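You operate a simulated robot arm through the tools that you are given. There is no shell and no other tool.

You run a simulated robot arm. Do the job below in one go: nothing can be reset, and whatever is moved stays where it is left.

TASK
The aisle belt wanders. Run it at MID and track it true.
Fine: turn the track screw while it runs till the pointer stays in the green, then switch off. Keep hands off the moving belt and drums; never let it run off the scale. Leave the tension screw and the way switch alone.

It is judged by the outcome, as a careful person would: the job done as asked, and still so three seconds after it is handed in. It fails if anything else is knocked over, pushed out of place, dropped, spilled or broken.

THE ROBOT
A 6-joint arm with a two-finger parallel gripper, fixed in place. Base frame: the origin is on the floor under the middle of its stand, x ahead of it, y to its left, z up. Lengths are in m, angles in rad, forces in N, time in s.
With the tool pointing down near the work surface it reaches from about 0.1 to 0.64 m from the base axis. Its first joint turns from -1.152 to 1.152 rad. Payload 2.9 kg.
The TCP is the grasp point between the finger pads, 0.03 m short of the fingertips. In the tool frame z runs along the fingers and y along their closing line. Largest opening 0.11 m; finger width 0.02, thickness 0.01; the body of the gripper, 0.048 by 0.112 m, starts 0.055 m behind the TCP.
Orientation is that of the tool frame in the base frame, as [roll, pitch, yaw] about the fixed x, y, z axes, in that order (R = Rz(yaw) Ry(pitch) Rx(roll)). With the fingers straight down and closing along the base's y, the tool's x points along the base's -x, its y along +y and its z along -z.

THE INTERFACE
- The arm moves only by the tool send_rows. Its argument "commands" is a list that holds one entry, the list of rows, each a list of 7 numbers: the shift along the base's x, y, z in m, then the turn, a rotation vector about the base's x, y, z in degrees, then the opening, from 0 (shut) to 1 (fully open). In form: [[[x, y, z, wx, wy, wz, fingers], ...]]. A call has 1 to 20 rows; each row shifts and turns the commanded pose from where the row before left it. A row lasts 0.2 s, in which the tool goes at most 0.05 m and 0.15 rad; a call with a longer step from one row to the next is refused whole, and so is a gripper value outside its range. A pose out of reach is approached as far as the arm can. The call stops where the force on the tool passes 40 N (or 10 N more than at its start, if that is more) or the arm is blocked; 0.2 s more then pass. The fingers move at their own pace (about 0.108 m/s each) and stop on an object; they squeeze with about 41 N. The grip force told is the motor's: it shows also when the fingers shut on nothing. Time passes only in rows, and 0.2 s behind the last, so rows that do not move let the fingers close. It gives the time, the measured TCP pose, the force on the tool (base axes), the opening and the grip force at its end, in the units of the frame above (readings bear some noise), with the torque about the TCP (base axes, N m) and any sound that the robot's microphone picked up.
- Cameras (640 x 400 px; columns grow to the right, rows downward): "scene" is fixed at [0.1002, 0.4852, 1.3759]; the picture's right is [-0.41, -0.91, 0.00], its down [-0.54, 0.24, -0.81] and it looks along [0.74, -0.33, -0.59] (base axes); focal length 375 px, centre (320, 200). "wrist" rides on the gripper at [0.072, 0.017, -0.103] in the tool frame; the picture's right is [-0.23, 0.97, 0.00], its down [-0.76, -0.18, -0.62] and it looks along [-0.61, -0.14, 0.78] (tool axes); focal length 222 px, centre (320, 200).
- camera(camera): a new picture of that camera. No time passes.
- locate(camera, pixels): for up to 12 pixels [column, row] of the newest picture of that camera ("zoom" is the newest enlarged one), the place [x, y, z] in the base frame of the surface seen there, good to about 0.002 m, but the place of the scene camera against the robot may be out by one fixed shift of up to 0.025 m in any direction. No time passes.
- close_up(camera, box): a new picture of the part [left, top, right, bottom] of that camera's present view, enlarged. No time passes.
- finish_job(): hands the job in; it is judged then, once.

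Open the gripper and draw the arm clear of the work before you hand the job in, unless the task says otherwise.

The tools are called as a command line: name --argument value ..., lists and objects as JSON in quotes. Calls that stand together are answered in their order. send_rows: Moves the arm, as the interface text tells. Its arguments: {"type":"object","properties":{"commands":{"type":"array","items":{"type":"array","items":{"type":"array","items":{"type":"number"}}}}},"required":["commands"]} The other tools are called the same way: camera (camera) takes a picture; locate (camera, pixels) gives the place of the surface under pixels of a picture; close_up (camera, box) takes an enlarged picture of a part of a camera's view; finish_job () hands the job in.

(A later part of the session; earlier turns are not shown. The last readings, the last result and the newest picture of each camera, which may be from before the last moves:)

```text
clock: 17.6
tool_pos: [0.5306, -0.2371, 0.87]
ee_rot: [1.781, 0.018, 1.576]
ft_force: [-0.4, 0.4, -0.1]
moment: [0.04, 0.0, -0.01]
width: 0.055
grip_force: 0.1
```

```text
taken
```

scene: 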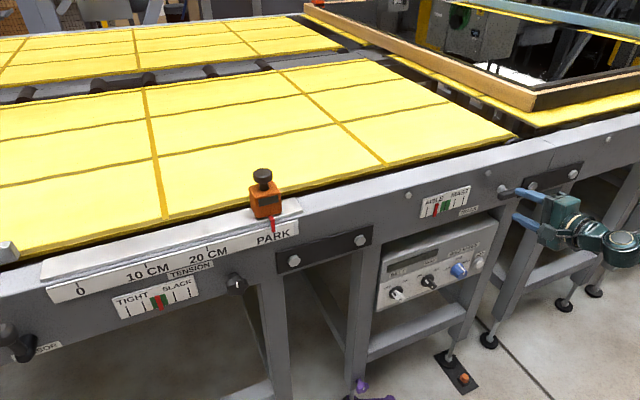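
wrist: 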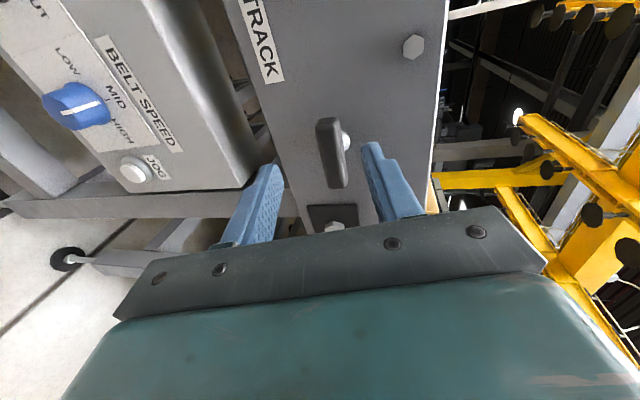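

The T-bar is at (332,152) between the fingertips, and the scale stays visible in the scene view at (445,202). I zoom in to measure the handle.

close_up --camera "wrist" --box '[260, 90, 400, 200]'

locate --camera "zoom" --pixels '[[270, 145], [290, 145], [310, 200], [330, 250], [345, 335], [365, 330], [395, 215], [385, 235], [320, 290], [285, 110], [350, 280], [290, 240]]'

```text
3.64 times, centred on (330, 145) of wrist
```

zoom: 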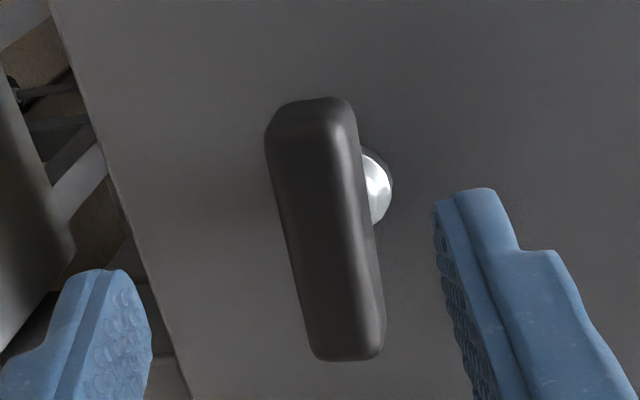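

```text
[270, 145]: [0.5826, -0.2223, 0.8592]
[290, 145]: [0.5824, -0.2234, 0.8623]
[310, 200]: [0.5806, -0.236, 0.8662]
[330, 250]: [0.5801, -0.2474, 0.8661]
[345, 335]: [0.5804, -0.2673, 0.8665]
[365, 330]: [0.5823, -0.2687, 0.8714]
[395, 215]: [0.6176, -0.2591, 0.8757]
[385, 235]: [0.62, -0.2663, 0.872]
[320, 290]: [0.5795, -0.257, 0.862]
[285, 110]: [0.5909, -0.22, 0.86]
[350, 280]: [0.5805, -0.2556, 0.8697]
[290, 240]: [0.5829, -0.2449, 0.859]
```

I sample across the bar at mid-length and along the shaft collar for the axis.

locate --camera "zoom" --pixels '[[290, 230], [305, 230], [320, 230], [335, 230], [350, 230], [362, 230], [372, 240], [375, 180], [380, 195], [368, 165], [310, 102], [345, 357]]'

```text
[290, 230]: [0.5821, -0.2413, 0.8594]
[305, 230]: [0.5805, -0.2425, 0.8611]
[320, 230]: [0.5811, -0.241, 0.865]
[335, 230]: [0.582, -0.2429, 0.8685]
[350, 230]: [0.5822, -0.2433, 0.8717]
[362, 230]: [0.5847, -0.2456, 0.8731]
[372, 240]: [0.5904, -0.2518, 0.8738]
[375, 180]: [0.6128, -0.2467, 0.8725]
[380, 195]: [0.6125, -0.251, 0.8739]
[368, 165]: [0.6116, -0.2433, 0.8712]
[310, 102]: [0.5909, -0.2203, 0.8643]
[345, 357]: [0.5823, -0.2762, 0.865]
```

The handle's axis comes out at y≈-0.247, z≈0.866 with the bar 0.057 long, 0.016 thick, front at x≈0.580. I test in free space how far the tool can roll past +90°, tips being 0.02 short of the bar.

send_rows --commands '[[[-0.008, -0.005, -0.002, 8.2, 0, -1.75, 0.5], [0, -0.005, -0.002, 8.2, 0, -1.75, 0.5], [0, 0, 0, 8.2, 0, -1.75, 0.5], [0, 0, 0, 8.2, 0, -1.75, 0.5], [0, 0, 0, 8.2, 0, -1.75, 0.5]]]'

```text
clock: 18.8
tool_pos: [0.5237, -0.2483, 0.8655]
ee_rot: [1.848, -0.692, 1.39]
ft_force: [-0.6, -0.1, 0.6]
moment: [-0.01, 0.03, -0.01]
width: 0.055
grip_force: 0.1
```

Roll to ~+132° is fine. I try further, toward +180°.

send_rows --commands '[[[0, 0, 0, 8.2, 0, -1.75, 0.5], [0, 0, 0, 8.2, 0, -1.75, 0.5], [0, 0, 0, 8.2, 0, -1.75, 0.5], [0, 0, 0, 8.2, 0, -1.75, 0.5], [0, 0, 0, 8.2, 0, -1.75, 0.5], [0, 0, 0, 8.2, 0, -1.75, 0.5]]]'

```text
clock: 20.2
tool_pos: [0.5224, -0.2482, 0.8657]
ee_rot: [-3.048, -1.357, -0.092]
ft_force: [0.4, 0.0, -0.4]
moment: [-0.01, -0.03, -0.01]
width: 0.0552
grip_force: 0.0
```

Roll up to +180° works, so at +90° I can turn the screw either way. I roll back to +90° and rehearse the level approach astride the handle (no gripping) to check reach.

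send_rows --commands '[[[0, 0, 0, -8.2, 0, 1.75, 0.5], [0, 0, 0, -8.2, 0, 1.75, 0.5], [0, 0, 0, -8.2, 0, 1.75, 0.5], [0, 0, 0, -8.2, 0, 1.75, 0.5], [0, 0, 0, -8.2, 0, 1.75, 0.5], [0, 0, 0, -8.2, 0, 1.75, 0.5], [0, 0, 0, -8.2, 0, 1.75, 0.5], [0, 0, 0, -8.2, 0, 1.75, 0.5], [0, 0, 0, -8.2, 0, 1.75, 0.5], [0, 0, 0, -8.2, 0, 1.75, 0.5], [0, 0, 0, -8.2, 0, 1.75, 0.5]]]'

close_up --camera "wrist" --box '[260, 90, 400, 200]'

```text
clock: 22.6
tool_pos: [0.5219, -0.2469, 0.8667]
ee_rot: [1.782, 0.025, 1.573]
ft_force: [0.4, 0.4, -0.3]
moment: [0.02, -0.01, -0.05]
width: 0.0549
grip_force: 0.0
```

```text
3.64 times, centred on (330, 145) of wrist
```

zoom: 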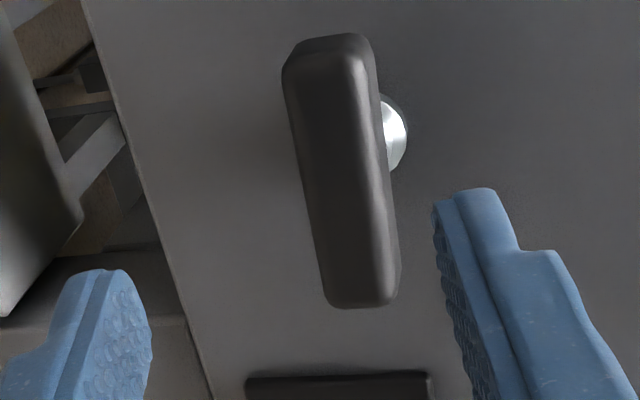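

Handle is centred between the fingers' sides. I approach level to x≈0.573 in three rows, fingers staying open.

send_rows --commands '[[[0.017, 0, 0, 0, -4, 0, 0.5], [0.017, 0, 0, 0, -4, 0, 0.5], [0.017, 0, 0, 0, -4, 0, 0.5]]]'

camera --camera "wrist"

close_up --camera "scene" --box '[410, 160, 550, 250]'

```text
clock: 23.4
tool_pos: [0.5748, -0.2473, 0.8651]
ee_rot: [1.572, 0.024, 1.57]
ft_force: [0.2, 0.6, -0.1]
moment: [-0.01, -0.02, 0.0]
width: 0.0552
grip_force: 0.1
```

```text
taken
```

wrist: 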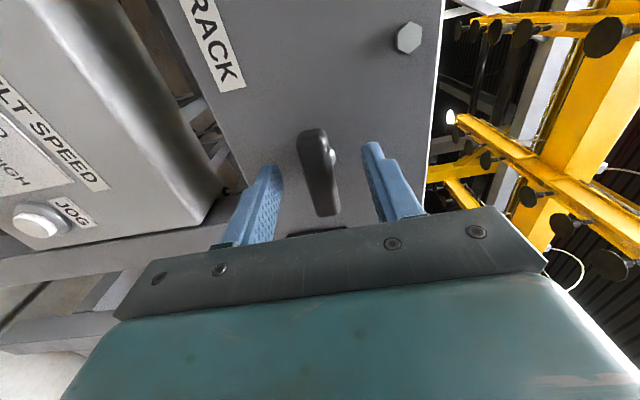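

```text
4.44 times, centred on (480, 205) of scene
```

zoom: 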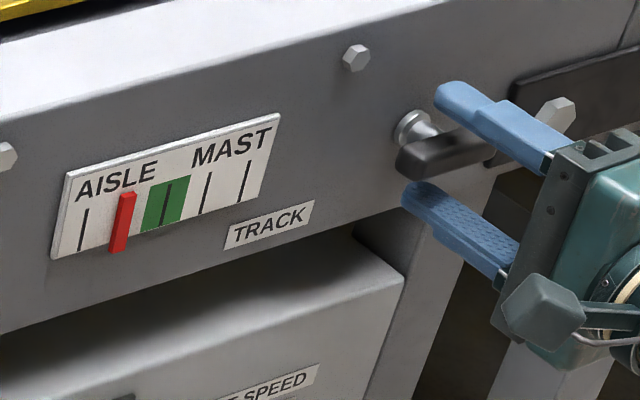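

Reach is good: level at (0.575, -0.247, 0.865) with the bar centred between the fingers, and the scene zoom shows the pointer at the second tick (122,222) clearly. Now I retreat and go back down to the belt knob, rolling to -45°.

send_rows --commands '[[[-0.015, 0, 0, 0, 4, 0, 0.5], [-0.015, 0, 0, 0, 4, 0, 0.5], [-0.01, 0, 0, 0, 4, 0, 0.5], [0, 0.0166, -0.0157, -8.25, 0, 1.75, 0.5], [0, 0.0166, -0.0157, -8.25, 0, 1.75, 0.5], [0, 0.0166, -0.0157, -8.25, 0, 1.75, 0.5], [0, 0.0166, -0.0157, -8.25, 0, 1.75, 0.5], [0, 0.0166, -0.0157, -8.25, 0, 1.75, 0.5], [0, 0.0166, -0.0157, -8.25, 0, 1.75, 0.5], [0, 0.0166, -0.0157, -8.25, 0, 1.75, 0.5], [0, 0.0166, -0.0157, -8.25, 0, 1.75, 0.5], [0, 0.0166, -0.0157, -8.25, 0, 1.75, 0.5], [0, 0.0166, -0.0157, -8.25, 0, 1.75, 0.5], [0, 0.0166, -0.0157, -8.25, 0, 1.75, 0.5]]]'

camera --camera "wrist"

```text
clock: 26.4
tool_pos: [0.5388, -0.0659, 0.692]
ee_rot: [-2.808, 1.347, -2.804]
ft_force: [-0.3, 0.0, -0.4]
moment: [-0.02, -0.04, -0.01]
width: 0.0549
grip_force: 0.0
out of reach, approached as far as the arm can: row 13
```

```text
taken
```

wrist: 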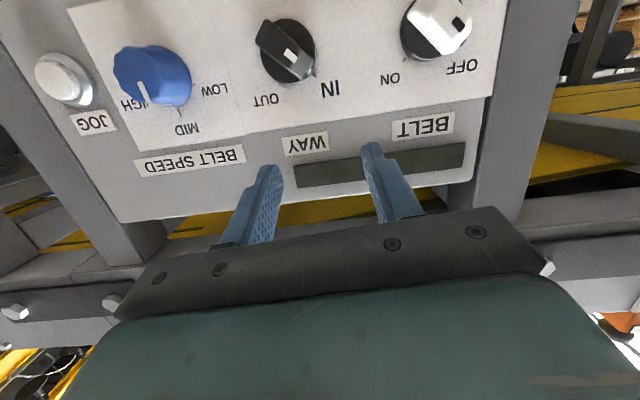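

Panel view is good; the speed mark at (142,92) points up to MID. I continue down to the belt knob with the roll to -45°, keeping the tips at x≈0.565, in front of the knobs.

send_rows --commands '[[[-0.001, 0.0142, -0.0128, -7.3, 0, 1.6, 0.5], [-0.001, 0.0142, -0.0128, -7.3, 0, 1.6, 0.5], [-0.001, 0.0142, -0.0128, -7.3, 0, 1.6, 0.5], [-0.001, 0.0142, -0.0128, -7.3, 0, 1.6, 0.5], [0, 0.0142, -0.0128, -7.3, 0, 1.6, 0.5], [0, 0.0139, -0.0128, -7.3, 0, 1.6, 0.5]]]'

camera --camera "wrist"

```text
clock: 27.8
tool_pos: [0.5345, 0.0194, 0.6154]
ee_rot: [-1.845, 0.696, -1.745]
ft_force: [0.5, 1.0, -0.3]
moment: [-0.03, 0.02, 0.02]
width: 0.0549
grip_force: 0.0
```

```text
taken
```

wrist: 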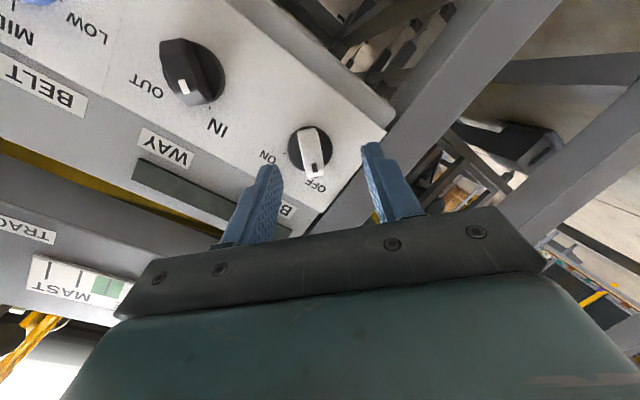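

Roll is -48°; I correct +3.4° during the approach, level the tool and go in to x≈0.574 astride the white bar.

send_rows --commands '[[[0.0132, 0, -0.0002, 1.1, -4, 0, 0.5], [0.0132, 0, -0.0002, 1.1, -4, 0, 0.5], [0.0132, 0, -0.0002, 1.2, -4, 0, 0.5]]]'

close_up --camera "wrist" --box '[220, 80, 440, 240]'

close_up --camera "scene" --box '[370, 250, 450, 320]'

```text
clock: 28.6
tool_pos: [0.5745, 0.0178, 0.6147]
ee_rot: [-1.568, 0.776, -1.557]
ft_force: [0.1, -0.1, -0.1]
moment: [-0.02, -0.01, 0.0]
width: 0.0548
grip_force: 0.1
```

```text
2.50 times, centred on (330, 160) of wrist
```

zoom: 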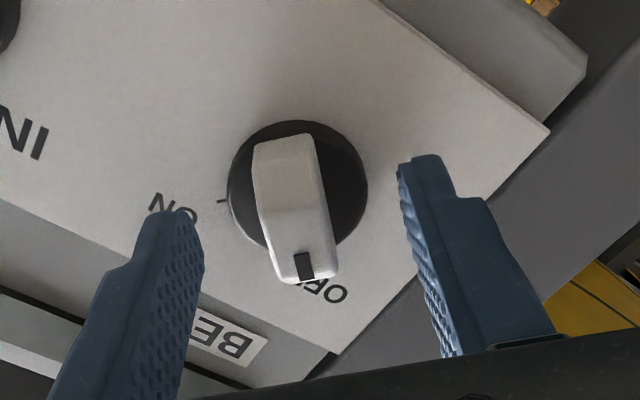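

```text
5.71 times, centred on (410, 285) of scene
```

zoom: 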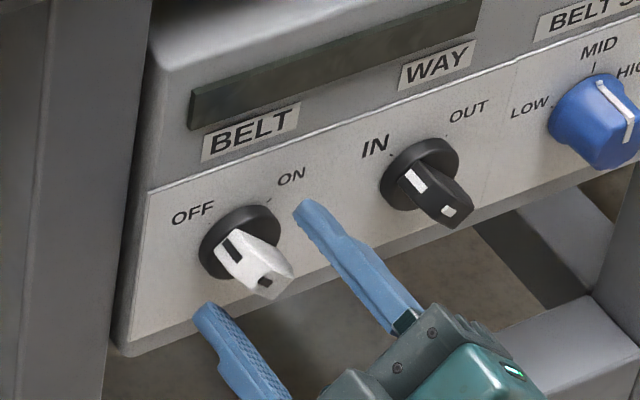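

The bar sits between the fingers, close to centred. I shift +0.001 in y and close on it.

send_rows --commands '[[[0, 0.001, 0, 0, 0, 0, 0.05], [0, 0, 0, 0, 0, 0, 0.05], [0, 0, 0, 0, 0, 0, 0.05]]]'

close_up --camera "wrist" --box '[220, 80, 440, 240]'

camera --camera "scene"

```text
clock: 29.4
tool_pos: [0.5734, 0.0191, 0.6153]
ee_rot: [-1.569, 0.776, -1.56]
ft_force: [3.6, -2.3, -7.0]
moment: [0.32, -0.77, 0.3]
width: 0.016
grip_force: 44.6
```

```text
2.50 times, centred on (330, 160) of wrist
```

zoom: 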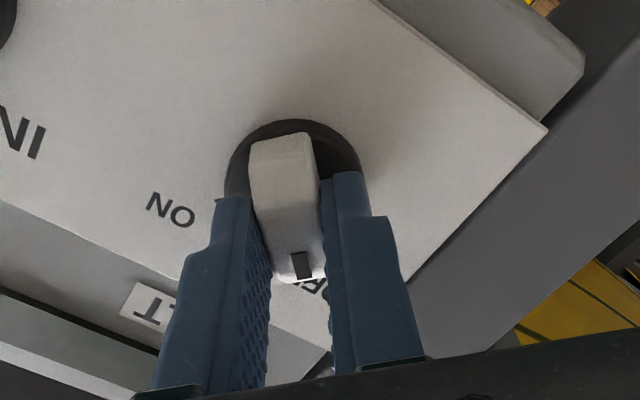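

```text
taken
```

scene: 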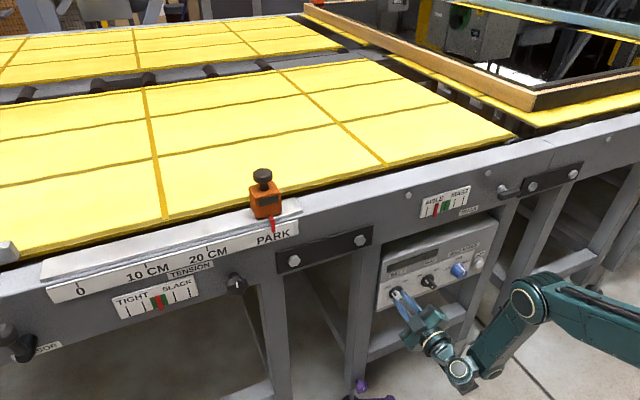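

The bar is gripped (width 0.016, 45 N), pointer baseline at scene (435,208). I start turning toward ON (positive about x), five rows, then check.

send_rows --commands '[[[0, 0, 0, 8.2, 0, 0, 0.05], [0, 0, 0, 8.2, 0, 0, 0.05], [0, 0, 0, 8.2, 0, 0, 0.05], [0, 0, 0, 8.2, 0, 0, 0.05], [0, 0, 0, 8.2, 0, 0, 0.05]]]'

camera --camera "wrist"

close_up --camera "scene" --box '[410, 170, 490, 230]'

```text
clock: 30.6
tool_pos: [0.5736, 0.0197, 0.6139]
ee_rot: [-1.469, 1.494, -1.461]
ft_force: [-18.2, -2.0, 12.6]
moment: [-0.02, 0.5, -0.08]
width: 0.0159
grip_force: 45.5
```

```text
taken
```

wrist: 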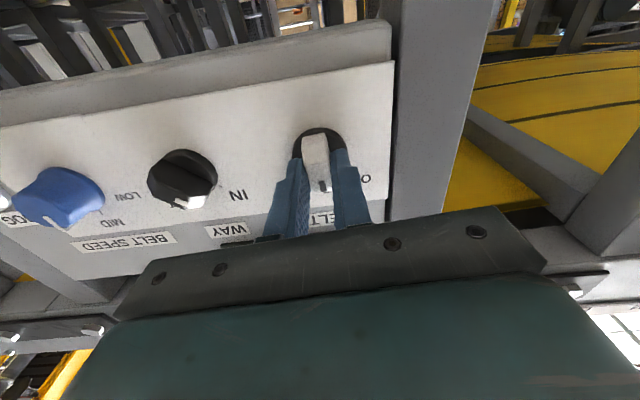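

```text
6.67 times, centred on (450, 200) of scene
```

zoom: 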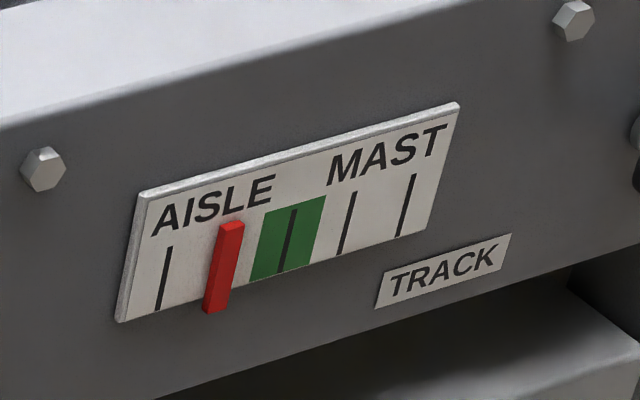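

The bar turns along (about halfway, no sound yet) and the pointer is still on the second tick at zoom (222,268). I turn on by 41° more and check at once.

send_rows --commands '[[[-0.0005, 0, 0.0005, 8.2, 0, 0, 0.05], [0, 0, 0, 8.2, 0, 0, 0.05], [0, 0, 0, 8.2, 0, 0, 0.05], [0, 0, 0, 8.2, 0, 0, 0.05], [0, 0, 0, 8.2, 0, 0, 0.05]]]'

camera --camera "wrist"

close_up --camera "scene" --box '[410, 170, 490, 230]'

```text
clock: 31.8
tool_pos: [0.5726, 0.0192, 0.6167]
ee_rot: [1.555, 0.932, 1.561]
ft_force: [15.3, 1.5, -17.9]
moment: [0.0, 0.3, -0.18]
width: 0.0157
grip_force: 45.0
```

```text
taken
```

wrist: 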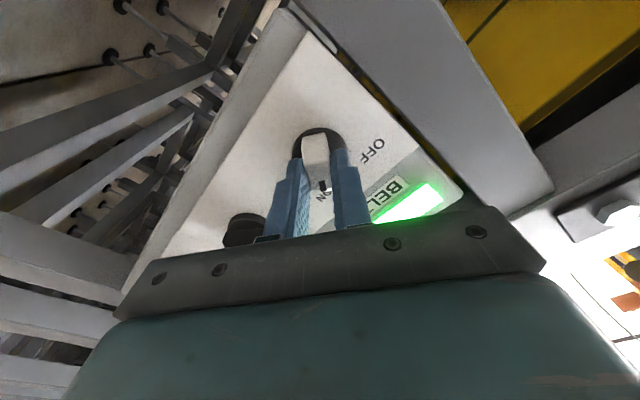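

```text
6.67 times, centred on (450, 200) of scene
```

zoom: 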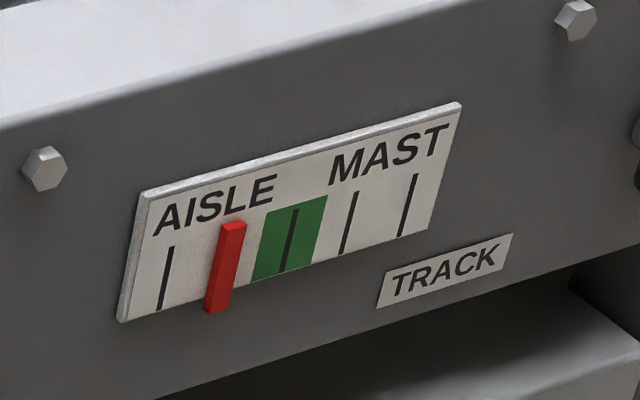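

The display is lit green, so the belt is on; pointer still about at the second tick (226,268). I add the last few degrees to ON and see how fast it drifts.

send_rows --commands '[[[0, 0, 0, 5, 0, 0, 0.05]]]'

close_up --camera "scene" --box '[410, 170, 490, 230]'

close_up --camera "scene" --box '[370, 240, 490, 320]'

```text
clock: 32.2
tool_pos: [0.5741, 0.0205, 0.6148]
ee_rot: [1.556, 0.845, 1.563]
ft_force: [20.1, 3.5, -19.9]
moment: [0.02, 0.74, 0.17]
width: 0.016
grip_force: 45.1
```

```text
6.67 times, centred on (450, 200) of scene
```

zoom: 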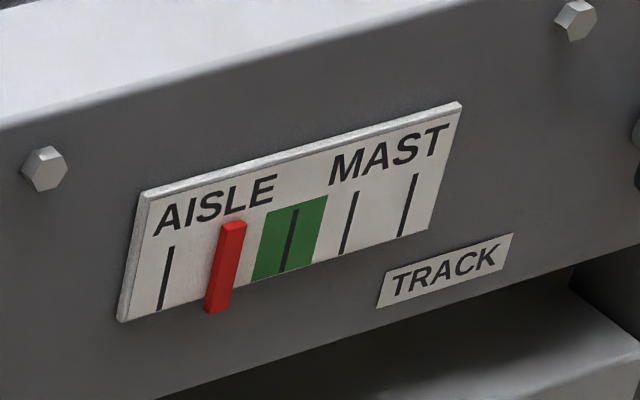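

```text
5.00 times, centred on (430, 280) of scene
```

zoom: 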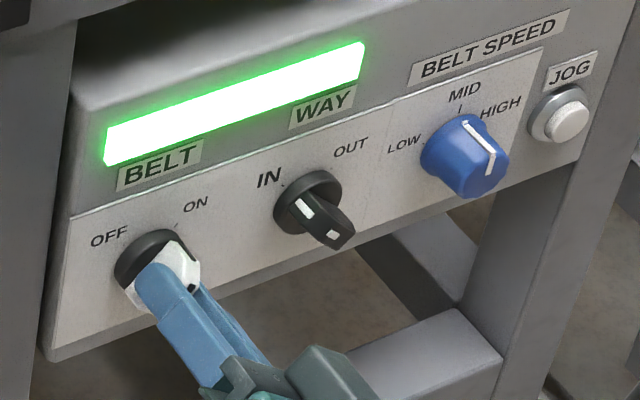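

The drift is slow: no visible pointer change. The display is lit, speed at MID and way untouched. I release the knob, back out and travel to the track handle, rolling to +90°.

send_rows --commands '[[[0, 0, 0, 0, 0, 0, 0.5], [-0.004, 0, 0, 0, 0, 0, 0.5], [-0.016, 0, 0, 0, 6, 0, 0.5], [-0.018, 0, 0, 0, 6.5, 0, 0.5], [0, -0.0334, 0.0313, 5.92, 0, -1.26, 0.5], [0, -0.0334, 0.0313, 5.92, 0, -1.26, 0.5], [0, -0.0334, 0.0313, 5.92, 0, -1.26, 0.5], [0, -0.0334, 0.0313, 5.92, 0, -1.26, 0.5], [0, -0.0334, 0.0313, 5.92, 0, -1.26, 0.5], [0, -0.0334, 0.0313, 5.92, 0, -1.26, 0.5], [0, -0.0334, 0.0313, 5.92, 0, -1.26, 0.5], [0, -0.0334, 0.0313, 5.92, 0, -1.26, 0.5]]]'

close_up --camera "scene" --box '[410, 170, 490, 230]'

camera --camera "wrist"

```text
clock: 34.8
tool_pos: [0.5374, -0.2495, 0.8663]
ee_rot: [1.782, -0.001, 1.57]
ft_force: [0.0, -1.2, 0.2]
moment: [0.01, -0.01, 0.0]
width: 0.0549
grip_force: 0.0
out of reach, approached as far as the arm can: row 7
```

```text
6.67 times, centred on (450, 200) of scene
```

zoom: 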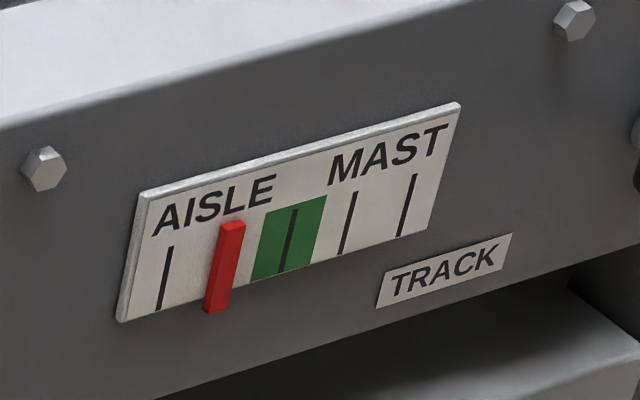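

```text
taken
```

wrist: 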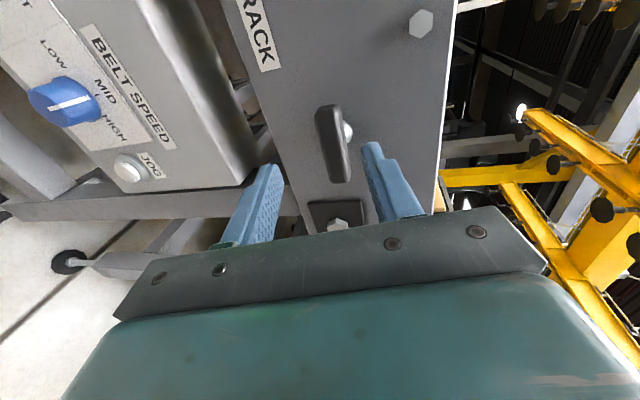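

The pointer has not moved in 2.6 s. I check that the switch really stayed ON, the display lit and the belt moving.

close_up --camera "scene" --box '[370, 240, 490, 320]'

camera --camera "scene"

```text
5.00 times, centred on (430, 280) of scene
```

zoom: 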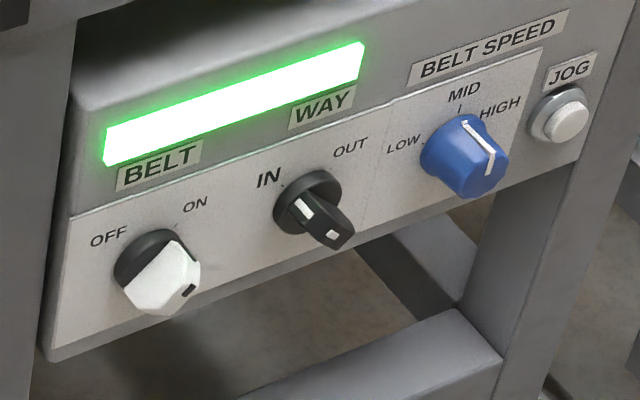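

```text
taken
```

scene: 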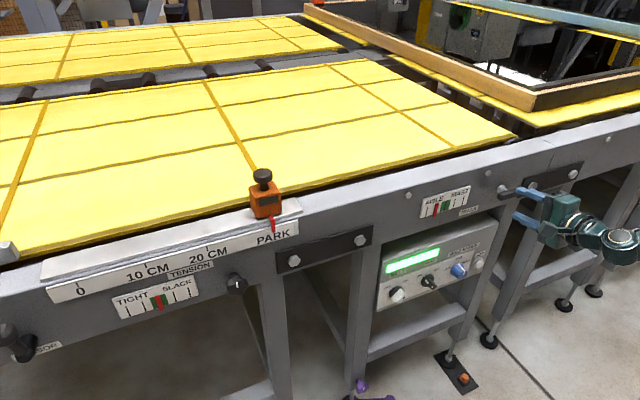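

Belt is on (its cross line has moved from (155,170) to (230,130)), and the pointer sits steady off-centre. I go in astride the track handle and close on the bar.

send_rows --commands '[[[0.0122, 0.0006, -0.0002, 0, -4, 0, 0.5], [0.0122, 0.0006, -0.0002, 0, -4, 0, 0.5], [0.0122, 0.0006, -0.0002, 0, -4, 0, 0.5], [0, 0, 0, 0, 0, 0, 0.05], [0, 0, 0, 0, 0, 0, 0.05], [0, 0, 0, 0, 0, 0, 0.05]]]'

close_up --camera "scene" --box '[410, 170, 490, 230]'

camera --camera "wrist"

```text
clock: 36.2
tool_pos: [0.5742, -0.2455, 0.8648]
ee_rot: [1.57, 0.002, 1.57]
ft_force: [3.6, -0.1, -1.5]
moment: [0.02, -0.14, 0.18]
width: 0.018
grip_force: 45.0
```

```text
6.67 times, centred on (450, 200) of scene
```

zoom: 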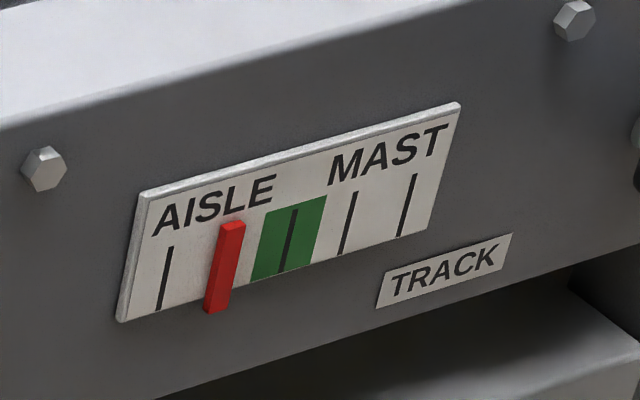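

```text
taken
```

wrist: 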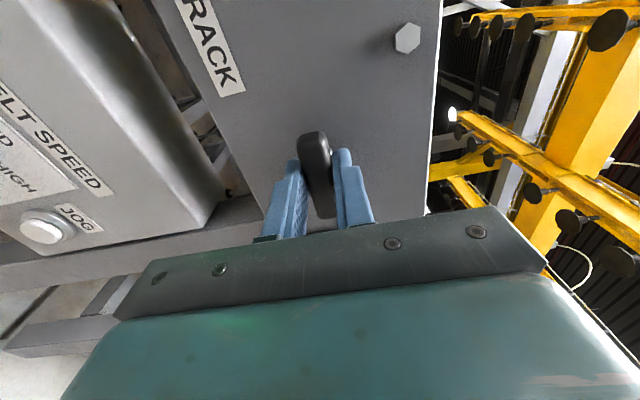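

Gripped softly centred (forces < 4 N); pointer still at (226,268). I try a small clockwise turn (+16° about x) and watch the pointer.

send_rows --commands '[[[0, -0.001, 0, 8, 0, 0, 0.05], [0, 0, 0, 8, 0, 0, 0.05], [0, 0, 0, 0, 0, 0, 0.05], [0, 0, 0, 0, 0, 0, 0.05]]]'

close_up --camera "scene" --box '[410, 170, 490, 230]'

camera --camera "wrist"

```text
clock: 37.2
tool_pos: [0.5752, -0.2457, 0.8662]
ee_rot: [1.569, -0.279, 1.573]
ft_force: [-14.3, 15.1, 13.4]
moment: [-0.06, -0.05, 0.05]
width: 0.0176
grip_force: 45.0
```

```text
6.67 times, centred on (450, 200) of scene
```

zoom: 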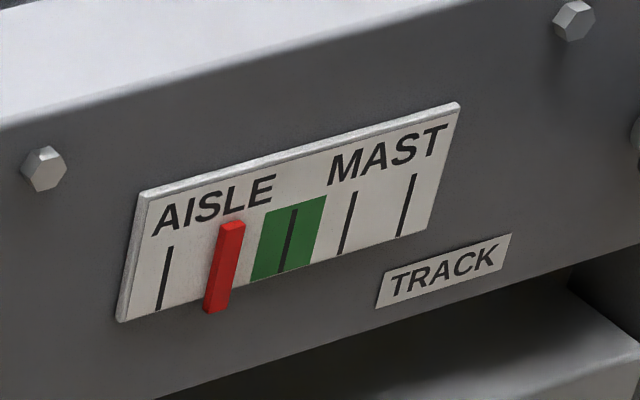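

```text
taken
```

wrist: 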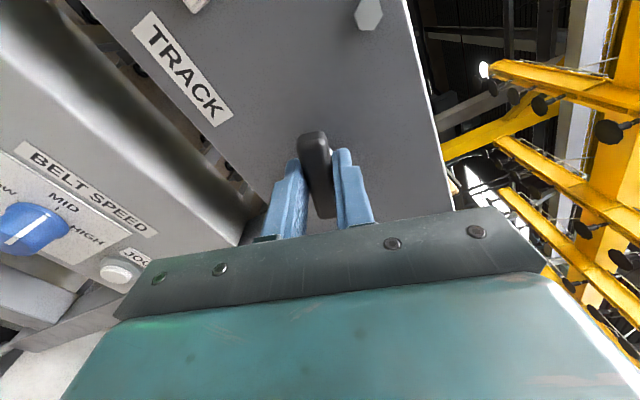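

Little change yet (pointer perhaps 1 px left). I relieve the side force with a tiny shift and wait about a second to see the drift.

send_rows --commands '[[[0, 0.0012, 0.001, 0, 0, 0, 0.05], [0, 0, 0, 0, 0, 0, 0.05], [0, 0, 0, 0, 0, 0, 0.05], [0, 0, 0, 0, 0, 0, 0.05], [0, 0, 0, 0, 0, 0, 0.05]]]'

close_up --camera "scene" --box '[410, 170, 490, 230]'

```text
clock: 38.4
tool_pos: [0.5755, -0.2451, 0.8663]
ee_rot: [1.57, -0.277, 1.567]
ft_force: [-0.3, 4.5, 7.1]
moment: [-0.04, -0.31, 1.06]
width: 0.018
grip_force: 44.8
```

```text
6.67 times, centred on (450, 200) of scene
```

zoom: 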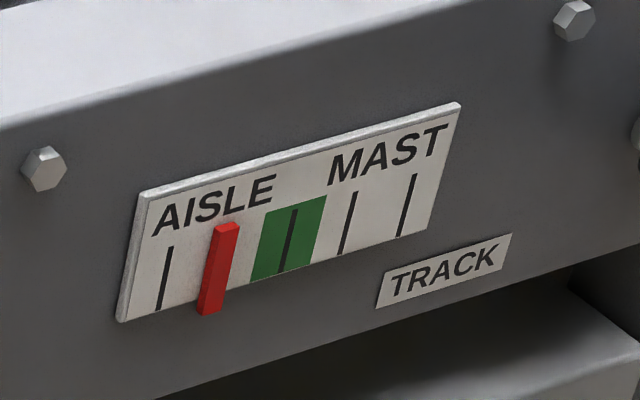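

The pointer moved toward AISLE (top from 232 to 227), so clockwise is wrong. I turn the other way: -56° (net -40°) and watch.

send_rows --commands '[[[0, 0, 0, -8, 0, 0, 0.05], [0, 0, 0, -8, 0, 0, 0.05], [0, 0, 0, -8, 0, 0, 0.05], [0, 0, 0, -8, 0, 0, 0.05], [0, 0, 0, -8, 0, 0, 0.05], [0, 0, 0, -8, 0, 0, 0.05], [0, 0, 0, -8, 0, 0, 0.05]]]'

close_up --camera "scene" --box '[410, 170, 490, 230]'

camera --camera "wrist"

```text
clock: 40.0
tool_pos: [0.5739, -0.2474, 0.8623]
ee_rot: [1.578, 0.703, 1.572]
ft_force: [16.5, -8.6, -30.1]
moment: [0.14, -0.65, -0.52]
width: 0.0179
grip_force: 44.8
```

```text
6.67 times, centred on (450, 200) of scene
```

zoom: 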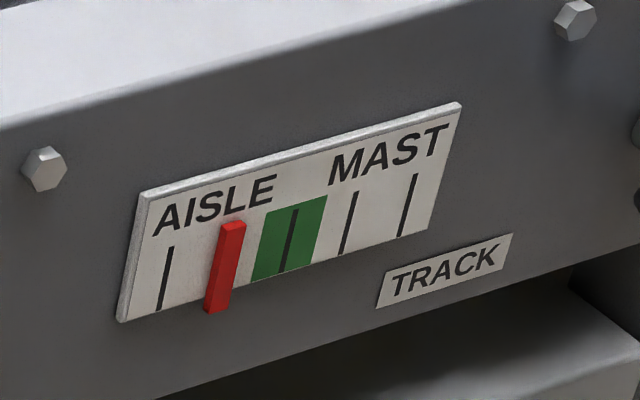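

```text
taken
```

wrist: 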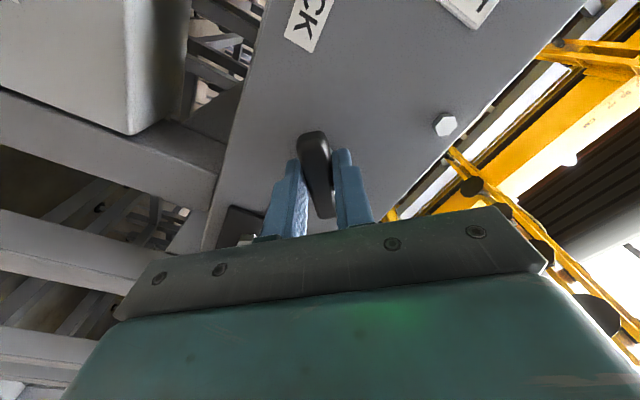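

The pointer is coming back (top at 232). The side force (-30 N in z) shows my grip point is off the screw's axis by ~8 mm (axis about y -0.2535, z 0.867), so I shift the command to relieve it and wait to see the drift.

send_rows --commands '[[[0, -0.001, -0.002, 0, 0, 0, 0.05], [0, -0.001, -0.0015, 0, 0, 0, 0.05], [0, 0, 0, 0, 0, 0, 0.05], [0, 0, 0, 0, 0, 0, 0.05]]]'

close_up --camera "scene" --box '[410, 170, 490, 230]'

```text
clock: 41.0
tool_pos: [0.5753, -0.246, 0.8628]
ee_rot: [1.569, 0.698, 1.57]
ft_force: [-22.1, 9.7, -3.0]
moment: [-0.02, 0.77, 0.76]
width: 0.0178
grip_force: 44.9
```

```text
6.67 times, centred on (450, 200) of scene
```

zoom: 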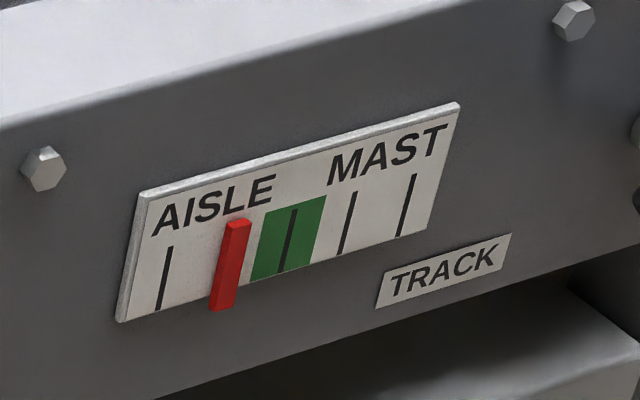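

Pointer now moves toward green (top at 237). I ease the x-force slightly and hold for a second to learn whether it settles or keeps drifting.

send_rows --commands '[[[-0.0006, 0.0008, 0, 0, 0, 0, 0.05], [0, 0, 0, 0, 0, 0, 0.05], [0, 0, 0, 0, 0, 0, 0.05], [0, 0, 0, 0, 0, 0, 0.05], [0, 0, 0, 0, 0, 0, 0.05], [0, 0, 0, 0, 0, 0, 0.05]]]'

close_up --camera "scene" --box '[410, 170, 490, 230]'

```text
clock: 42.4
tool_pos: [0.5749, -0.2469, 0.8618]
ee_rot: [1.567, 0.701, 1.567]
ft_force: [3.0, 3.8, -3.6]
moment: [0.01, 0.56, 0.56]
width: 0.018
grip_force: 45.7
```

```text
6.67 times, centred on (450, 200) of scene
```

zoom: 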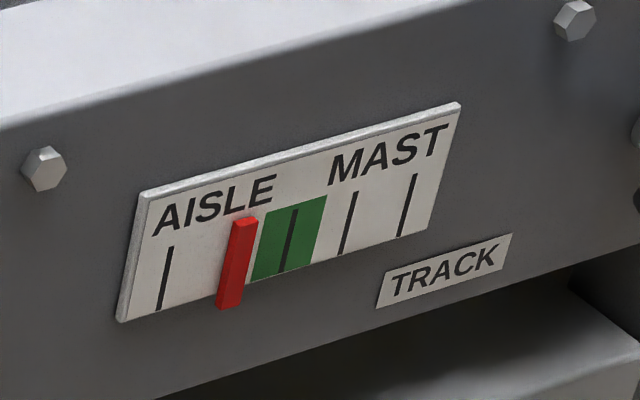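

It keeps moving at ~5 px/s (top at 244) with low forces. I hold another 2 s to see whether it slows.

send_rows --commands '[[[0, 0, 0, 0, 0, 0, 0.05], [0, 0, 0, 0, 0, 0, 0.05], [0, 0, 0, 0, 0, 0, 0.05], [0, 0, 0, 0, 0, 0, 0.05], [0, 0, 0, 0, 0, 0, 0.05], [0, 0, 0, 0, 0, 0, 0.05], [0, 0, 0, 0, 0, 0, 0.05], [0, 0, 0, 0, 0, 0, 0.05], [0, 0, 0, 0, 0, 0, 0.05]]]'

close_up --camera "scene" --box '[410, 170, 490, 230]'

```text
clock: 44.4
tool_pos: [0.5738, -0.2472, 0.8624]
ee_rot: [1.567, 0.701, 1.569]
ft_force: [10.9, 4.9, 1.2]
moment: [-0.01, -0.23, -0.29]
width: 0.018
grip_force: 44.5
```

```text
6.67 times, centred on (450, 200) of scene
```

zoom: 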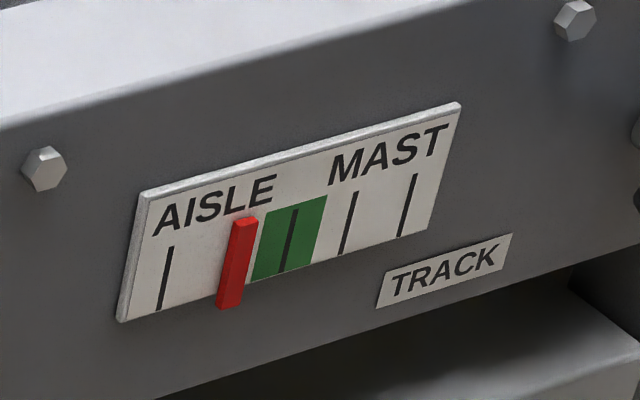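

It settled at top x≈244: about 0.3 px per degree, so centre (≈293) needs roughly -160° more. To cut side forces I re-grip right on the axis, opening slightly, shifting 4.6 mm along the bar and closing.

send_rows --commands '[[[0, 0, 0, 0, 0, 0, 0.35], [0, -0.0033, 0.0033, 0, 0, 0, 0.35], [0, 0, 0, 0, 0, 0, 0.05], [0, 0, 0, 0, 0, 0, 0.05]]]'

close_up --camera "scene" --box '[410, 160, 550, 250]'

camera --camera "wrist"

```text
clock: 45.4
tool_pos: [0.5741, -0.2505, 0.866]
ee_rot: [1.569, 0.699, 1.568]
ft_force: [-5.3, 2.7, 2.8]
moment: [-0.01, -0.26, -0.21]
width: 0.0177
grip_force: 44.8
```

```text
4.44 times, centred on (480, 205) of scene
```

zoom: 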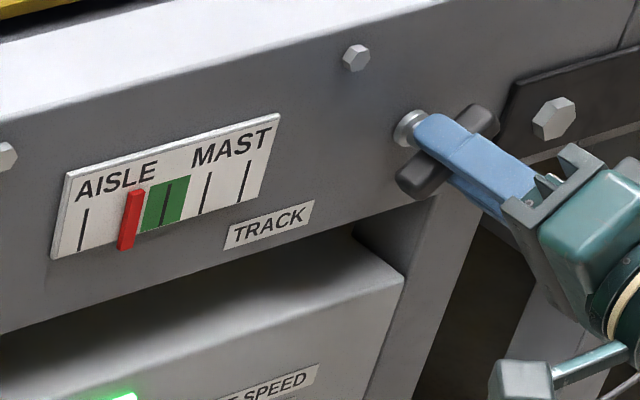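

```text
taken
```

wrist: 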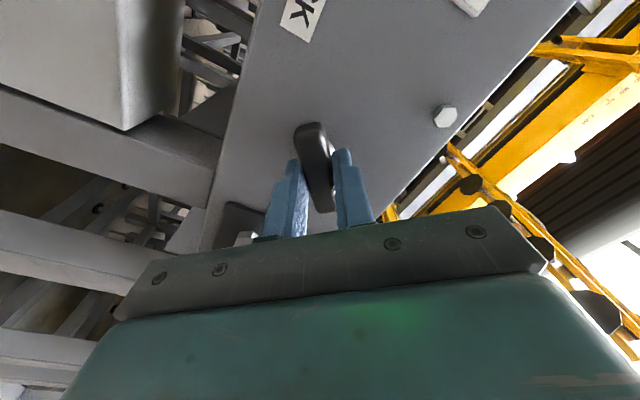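

Grip is now centred (forces < 6 N). I turn -57° more and check forces and pointer.

send_rows --commands '[[[0, 0, 0, -8.2, 0, 0, 0.05], [0, 0, 0, -8.2, 0, 0, 0.05], [0, 0, 0, -8.2, 0, 0, 0.05], [0, 0, 0, -8.2, 0, 0, 0.05], [0, 0, 0, -8.2, 0, 0, 0.05], [0, 0, 0, -8.2, 0, 0, 0.05], [0, 0, 0, -8.2, 0, 0, 0.05]]]'

close_up --camera "scene" --box '[410, 160, 550, 250]'

```text
clock: 47.0
tool_pos: [0.5735, -0.2493, 0.8653]
ee_rot: [-1.551, 1.437, -1.55]
ft_force: [-6.5, 5.8, 7.7]
moment: [0.03, 0.35, -0.31]
width: 0.0179
grip_force: 45.4
```

```text
4.44 times, centred on (480, 205) of scene
```

zoom: 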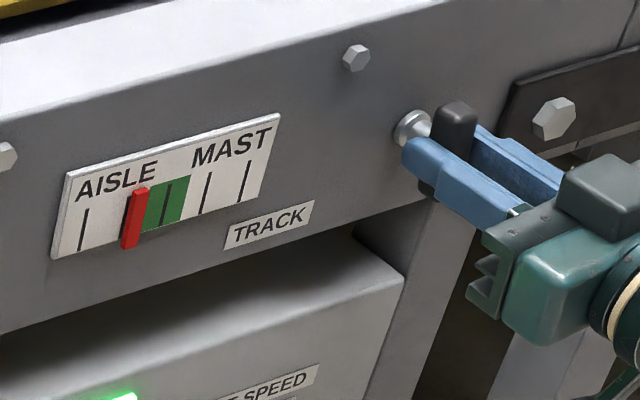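

Low forces, bar now nearly upright, pointer following. I turn -57° more (to roll ≈ -65°, total ≈ -154°).

send_rows --commands '[[[0, 0, 0, -8.2, 0, 0, 0.05], [0, 0, 0, -8.2, 0, 0, 0.05], [0, 0, 0, -8.2, 0, 0, 0.05], [0, 0, 0, -8.2, 0, 0, 0.05], [0, 0, 0, -8.2, 0, 0, 0.05], [0, 0, 0, -8.2, 0, 0, 0.05], [0, 0, 0, -8.2, 0, 0, 0.05]]]'

close_up --camera "scene" --box '[410, 170, 490, 230]'

camera --camera "wrist"

```text
clock: 48.6
tool_pos: [0.5743, -0.2494, 0.8656]
ee_rot: [-1.571, 0.436, -1.565]
ft_force: [-9.5, 20.1, 8.5]
moment: [0.0, 0.02, -0.54]
width: 0.0181
grip_force: 45.3
```

```text
6.67 times, centred on (450, 200) of scene
```

zoom: 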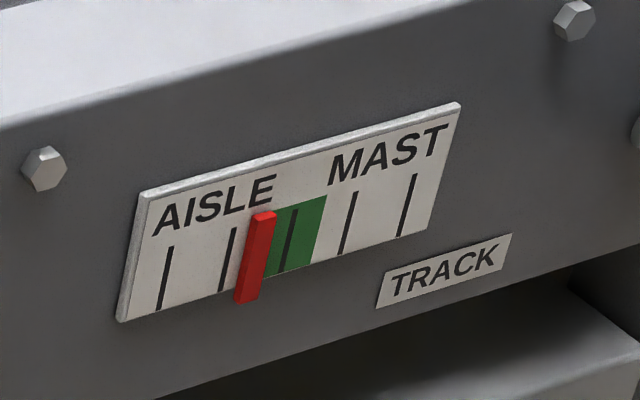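

```text
taken
```

wrist: 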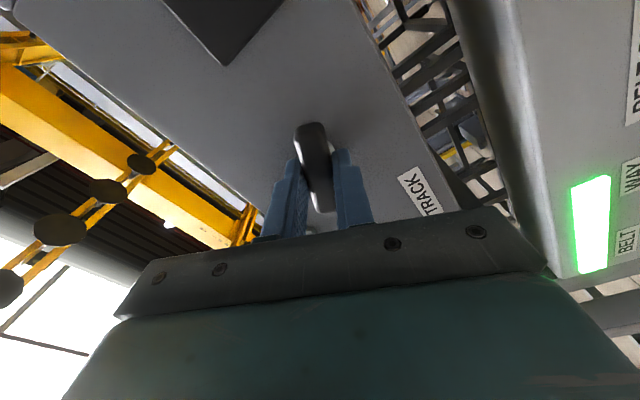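

Pointer top now 264, at the green edge and still following. I relieve the y-force slightly and wait 2 s to see where it settles.

send_rows --commands '[[[0, 0.0008, 0.0003, 0, 0, 0, 0.05], [0, 0, 0, 0, 0, 0, 0.05], [0, 0, 0, 0, 0, 0, 0.05], [0, 0, 0, 0, 0, 0, 0.05], [0, 0, 0, 0, 0, 0, 0.05], [0, 0, 0, 0, 0, 0, 0.05], [0, 0, 0, 0, 0, 0, 0.05], [0, 0, 0, 0, 0, 0, 0.05], [0, 0, 0, 0, 0, 0, 0.05], [0, 0, 0, 0, 0, 0, 0.05]]]'

close_up --camera "scene" --box '[410, 170, 490, 230]'

```text
clock: 50.8
tool_pos: [0.5746, -0.2498, 0.8646]
ee_rot: [-1.57, 0.438, -1.568]
ft_force: [-2.8, 13.7, -2.5]
moment: [0.02, -0.2, 0.49]
width: 0.018
grip_force: 45.1
```

```text
6.67 times, centred on (450, 200) of scene
```

zoom: 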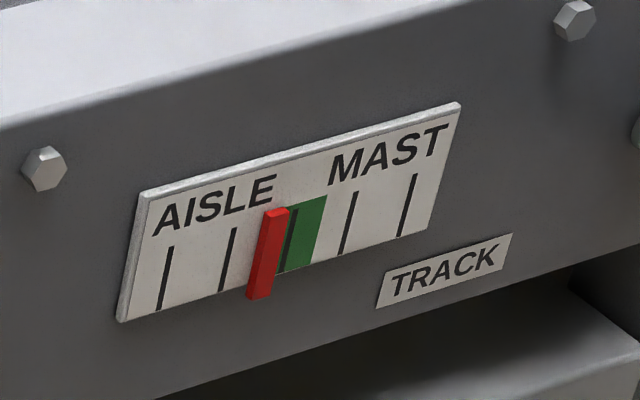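

Settled at top x≈276, in the left half of the green. About -50° more is needed to centre (≈293). I try another -16° from here, watching for reach limits.

send_rows --commands '[[[0, 0.0008, 0, -8.2, 0, 0, 0.05], [0, 0, 0, -8.2, 0, 0, 0.05]]]'

```text
clock: 51.4
tool_pos: [0.5744, -0.2486, 0.8652]
ee_rot: [-1.573, 0.149, -1.569]
ft_force: [-1.5, 6.2, -7.1]
moment: [0.03, -0.25, 1.48]
width: 0.0175
grip_force: 44.8
```

No limit met and forces are low. I turn -25° more (total ≈ -195°), then wait and look.

send_rows --commands '[[[0, 0, 0, -8.2, 0, 0, 0.05], [0, 0, 0, -8.2, 0, 0, 0.05], [0, 0, 0, -8.2, 0, 0, 0.05], [0, 0, 0, 0, 0, 0, 0.05], [0, 0, 0, 0, 0, 0, 0.05], [0, 0, 0, 0, 0, 0, 0.05], [0, 0, 0, 0, 0, 0, 0.05], [0, 0, 0, 0, 0, 0, 0.05], [0, 0, 0, 0, 0, 0, 0.05], [0, 0, 0, 0, 0, 0, 0.05], [0, 0, 0, 0, 0, 0, 0.05]]]'

close_up --camera "scene" --box '[410, 170, 490, 230]'

camera --camera "scene"

```text
clock: 53.8
tool_pos: [0.5903, -0.2577, 0.8674]
ee_rot: [-1.577, -0.276, -1.572]
ft_force: [-26.3, -11.0, -19.4]
moment: [-0.13, -1.25, -1.2]
width: 0.018
grip_force: 44.8
out of reach, approached as far as the arm can: row 3
```

```text
6.67 times, centred on (450, 200) of scene
```

zoom: 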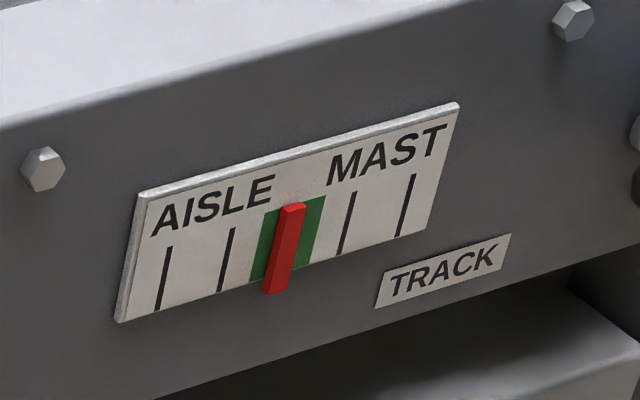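

```text
taken
```

scene: 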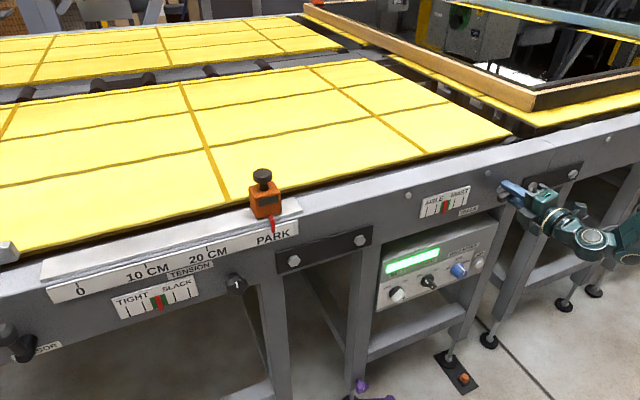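

The pointer now sits right on the centre of the green (290,205), but the last row hit a joint limit and pushed the tool forward (x 0.590, -26 N). I open at once, then roll back a little and withdraw.

send_rows --commands '[[[0, 0, 0, 0, 0, 0, 0.5], [0, 0, 0, 0, 0, 0, 0.5], [-0.006, 0.004, 0, 6, 0, 0, 0.5], [-0.012, 0.003, 0, 2, 0, 0, 0.5]]]'

close_up --camera "scene" --box '[410, 160, 550, 250]'

camera --camera "wrist"

```text
clock: 54.8
tool_pos: [0.5747, -0.2477, 0.8705]
ee_rot: [-1.568, -0.138, -1.567]
ft_force: [0.3, 0.1, -0.1]
moment: [0.0, 0.01, 0.04]
width: 0.0553
grip_force: 0.1
```

```text
4.44 times, centred on (480, 205) of scene
```

zoom: 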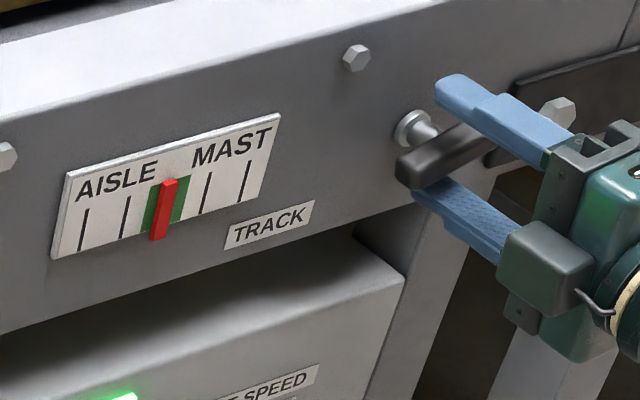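

```text
taken
```

wrist: 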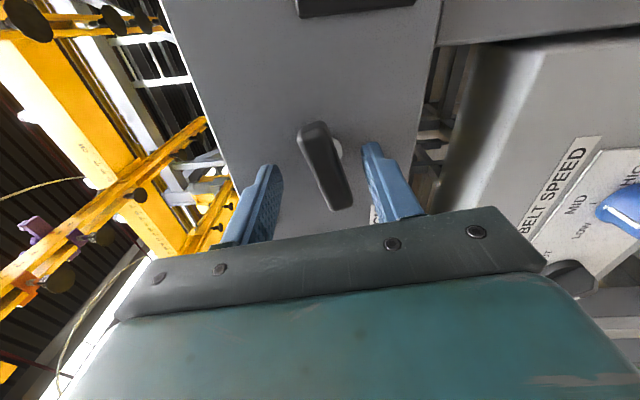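

Fingers are clear and the pointer is centred in the green (165,208 in zoom). I withdraw from the handle and wait a bit to confirm that it stays there.

send_rows --commands '[[[-0.012, 0, -0.001, 0, 4, 0, 0.5], [-0.014, 0, -0.001, 0, 4, 0, 0.5], [-0.014, 0, -0.001, 0, 4.5, 0, 0.5], [0, 0, 0, 8.0, 0, -1.75, 0.5], [0, 0, 0, 8.0, 0, -1.75, 0.5], [0, 0, 0, 8.0, 0, -1.75, 0.5], [0, 0, 0, 8.0, 0, -1.75, 0.5], [0, 0, 0, 8.0, 0, -1.75, 0.5], [0, 0, 0, 8.0, 0, -1.75, 0.5]]]'

close_up --camera "scene" --box '[410, 170, 490, 230]'

camera --camera "wrist"

```text
clock: 56.8
tool_pos: [0.5327, -0.2482, 0.8667]
ee_rot: [-1.855, 0.701, -1.755]
ft_force: [-0.4, 0.0, -0.5]
moment: [-0.01, -0.02, 0.0]
width: 0.0547
grip_force: 0.0
```

```text
6.67 times, centred on (450, 200) of scene
```

zoom: 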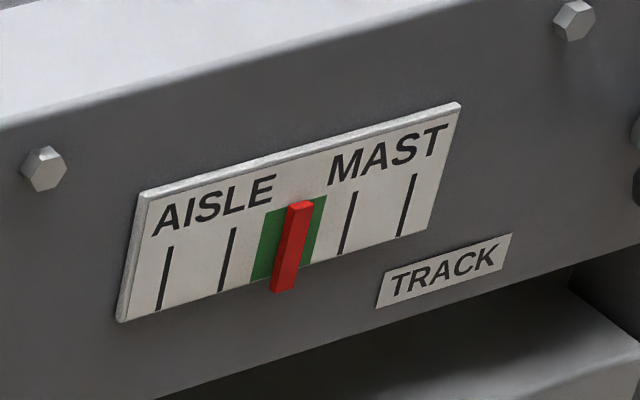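

```text
taken
```

wrist: 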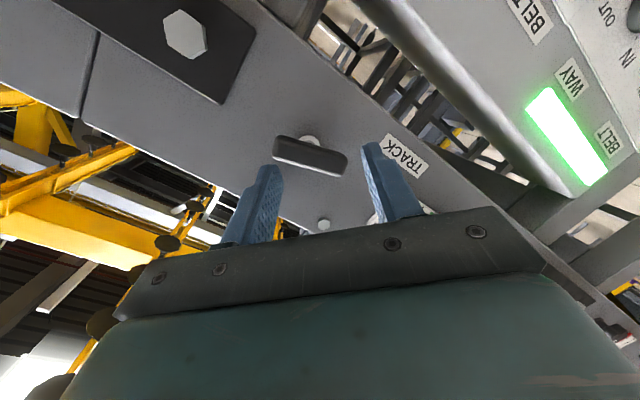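

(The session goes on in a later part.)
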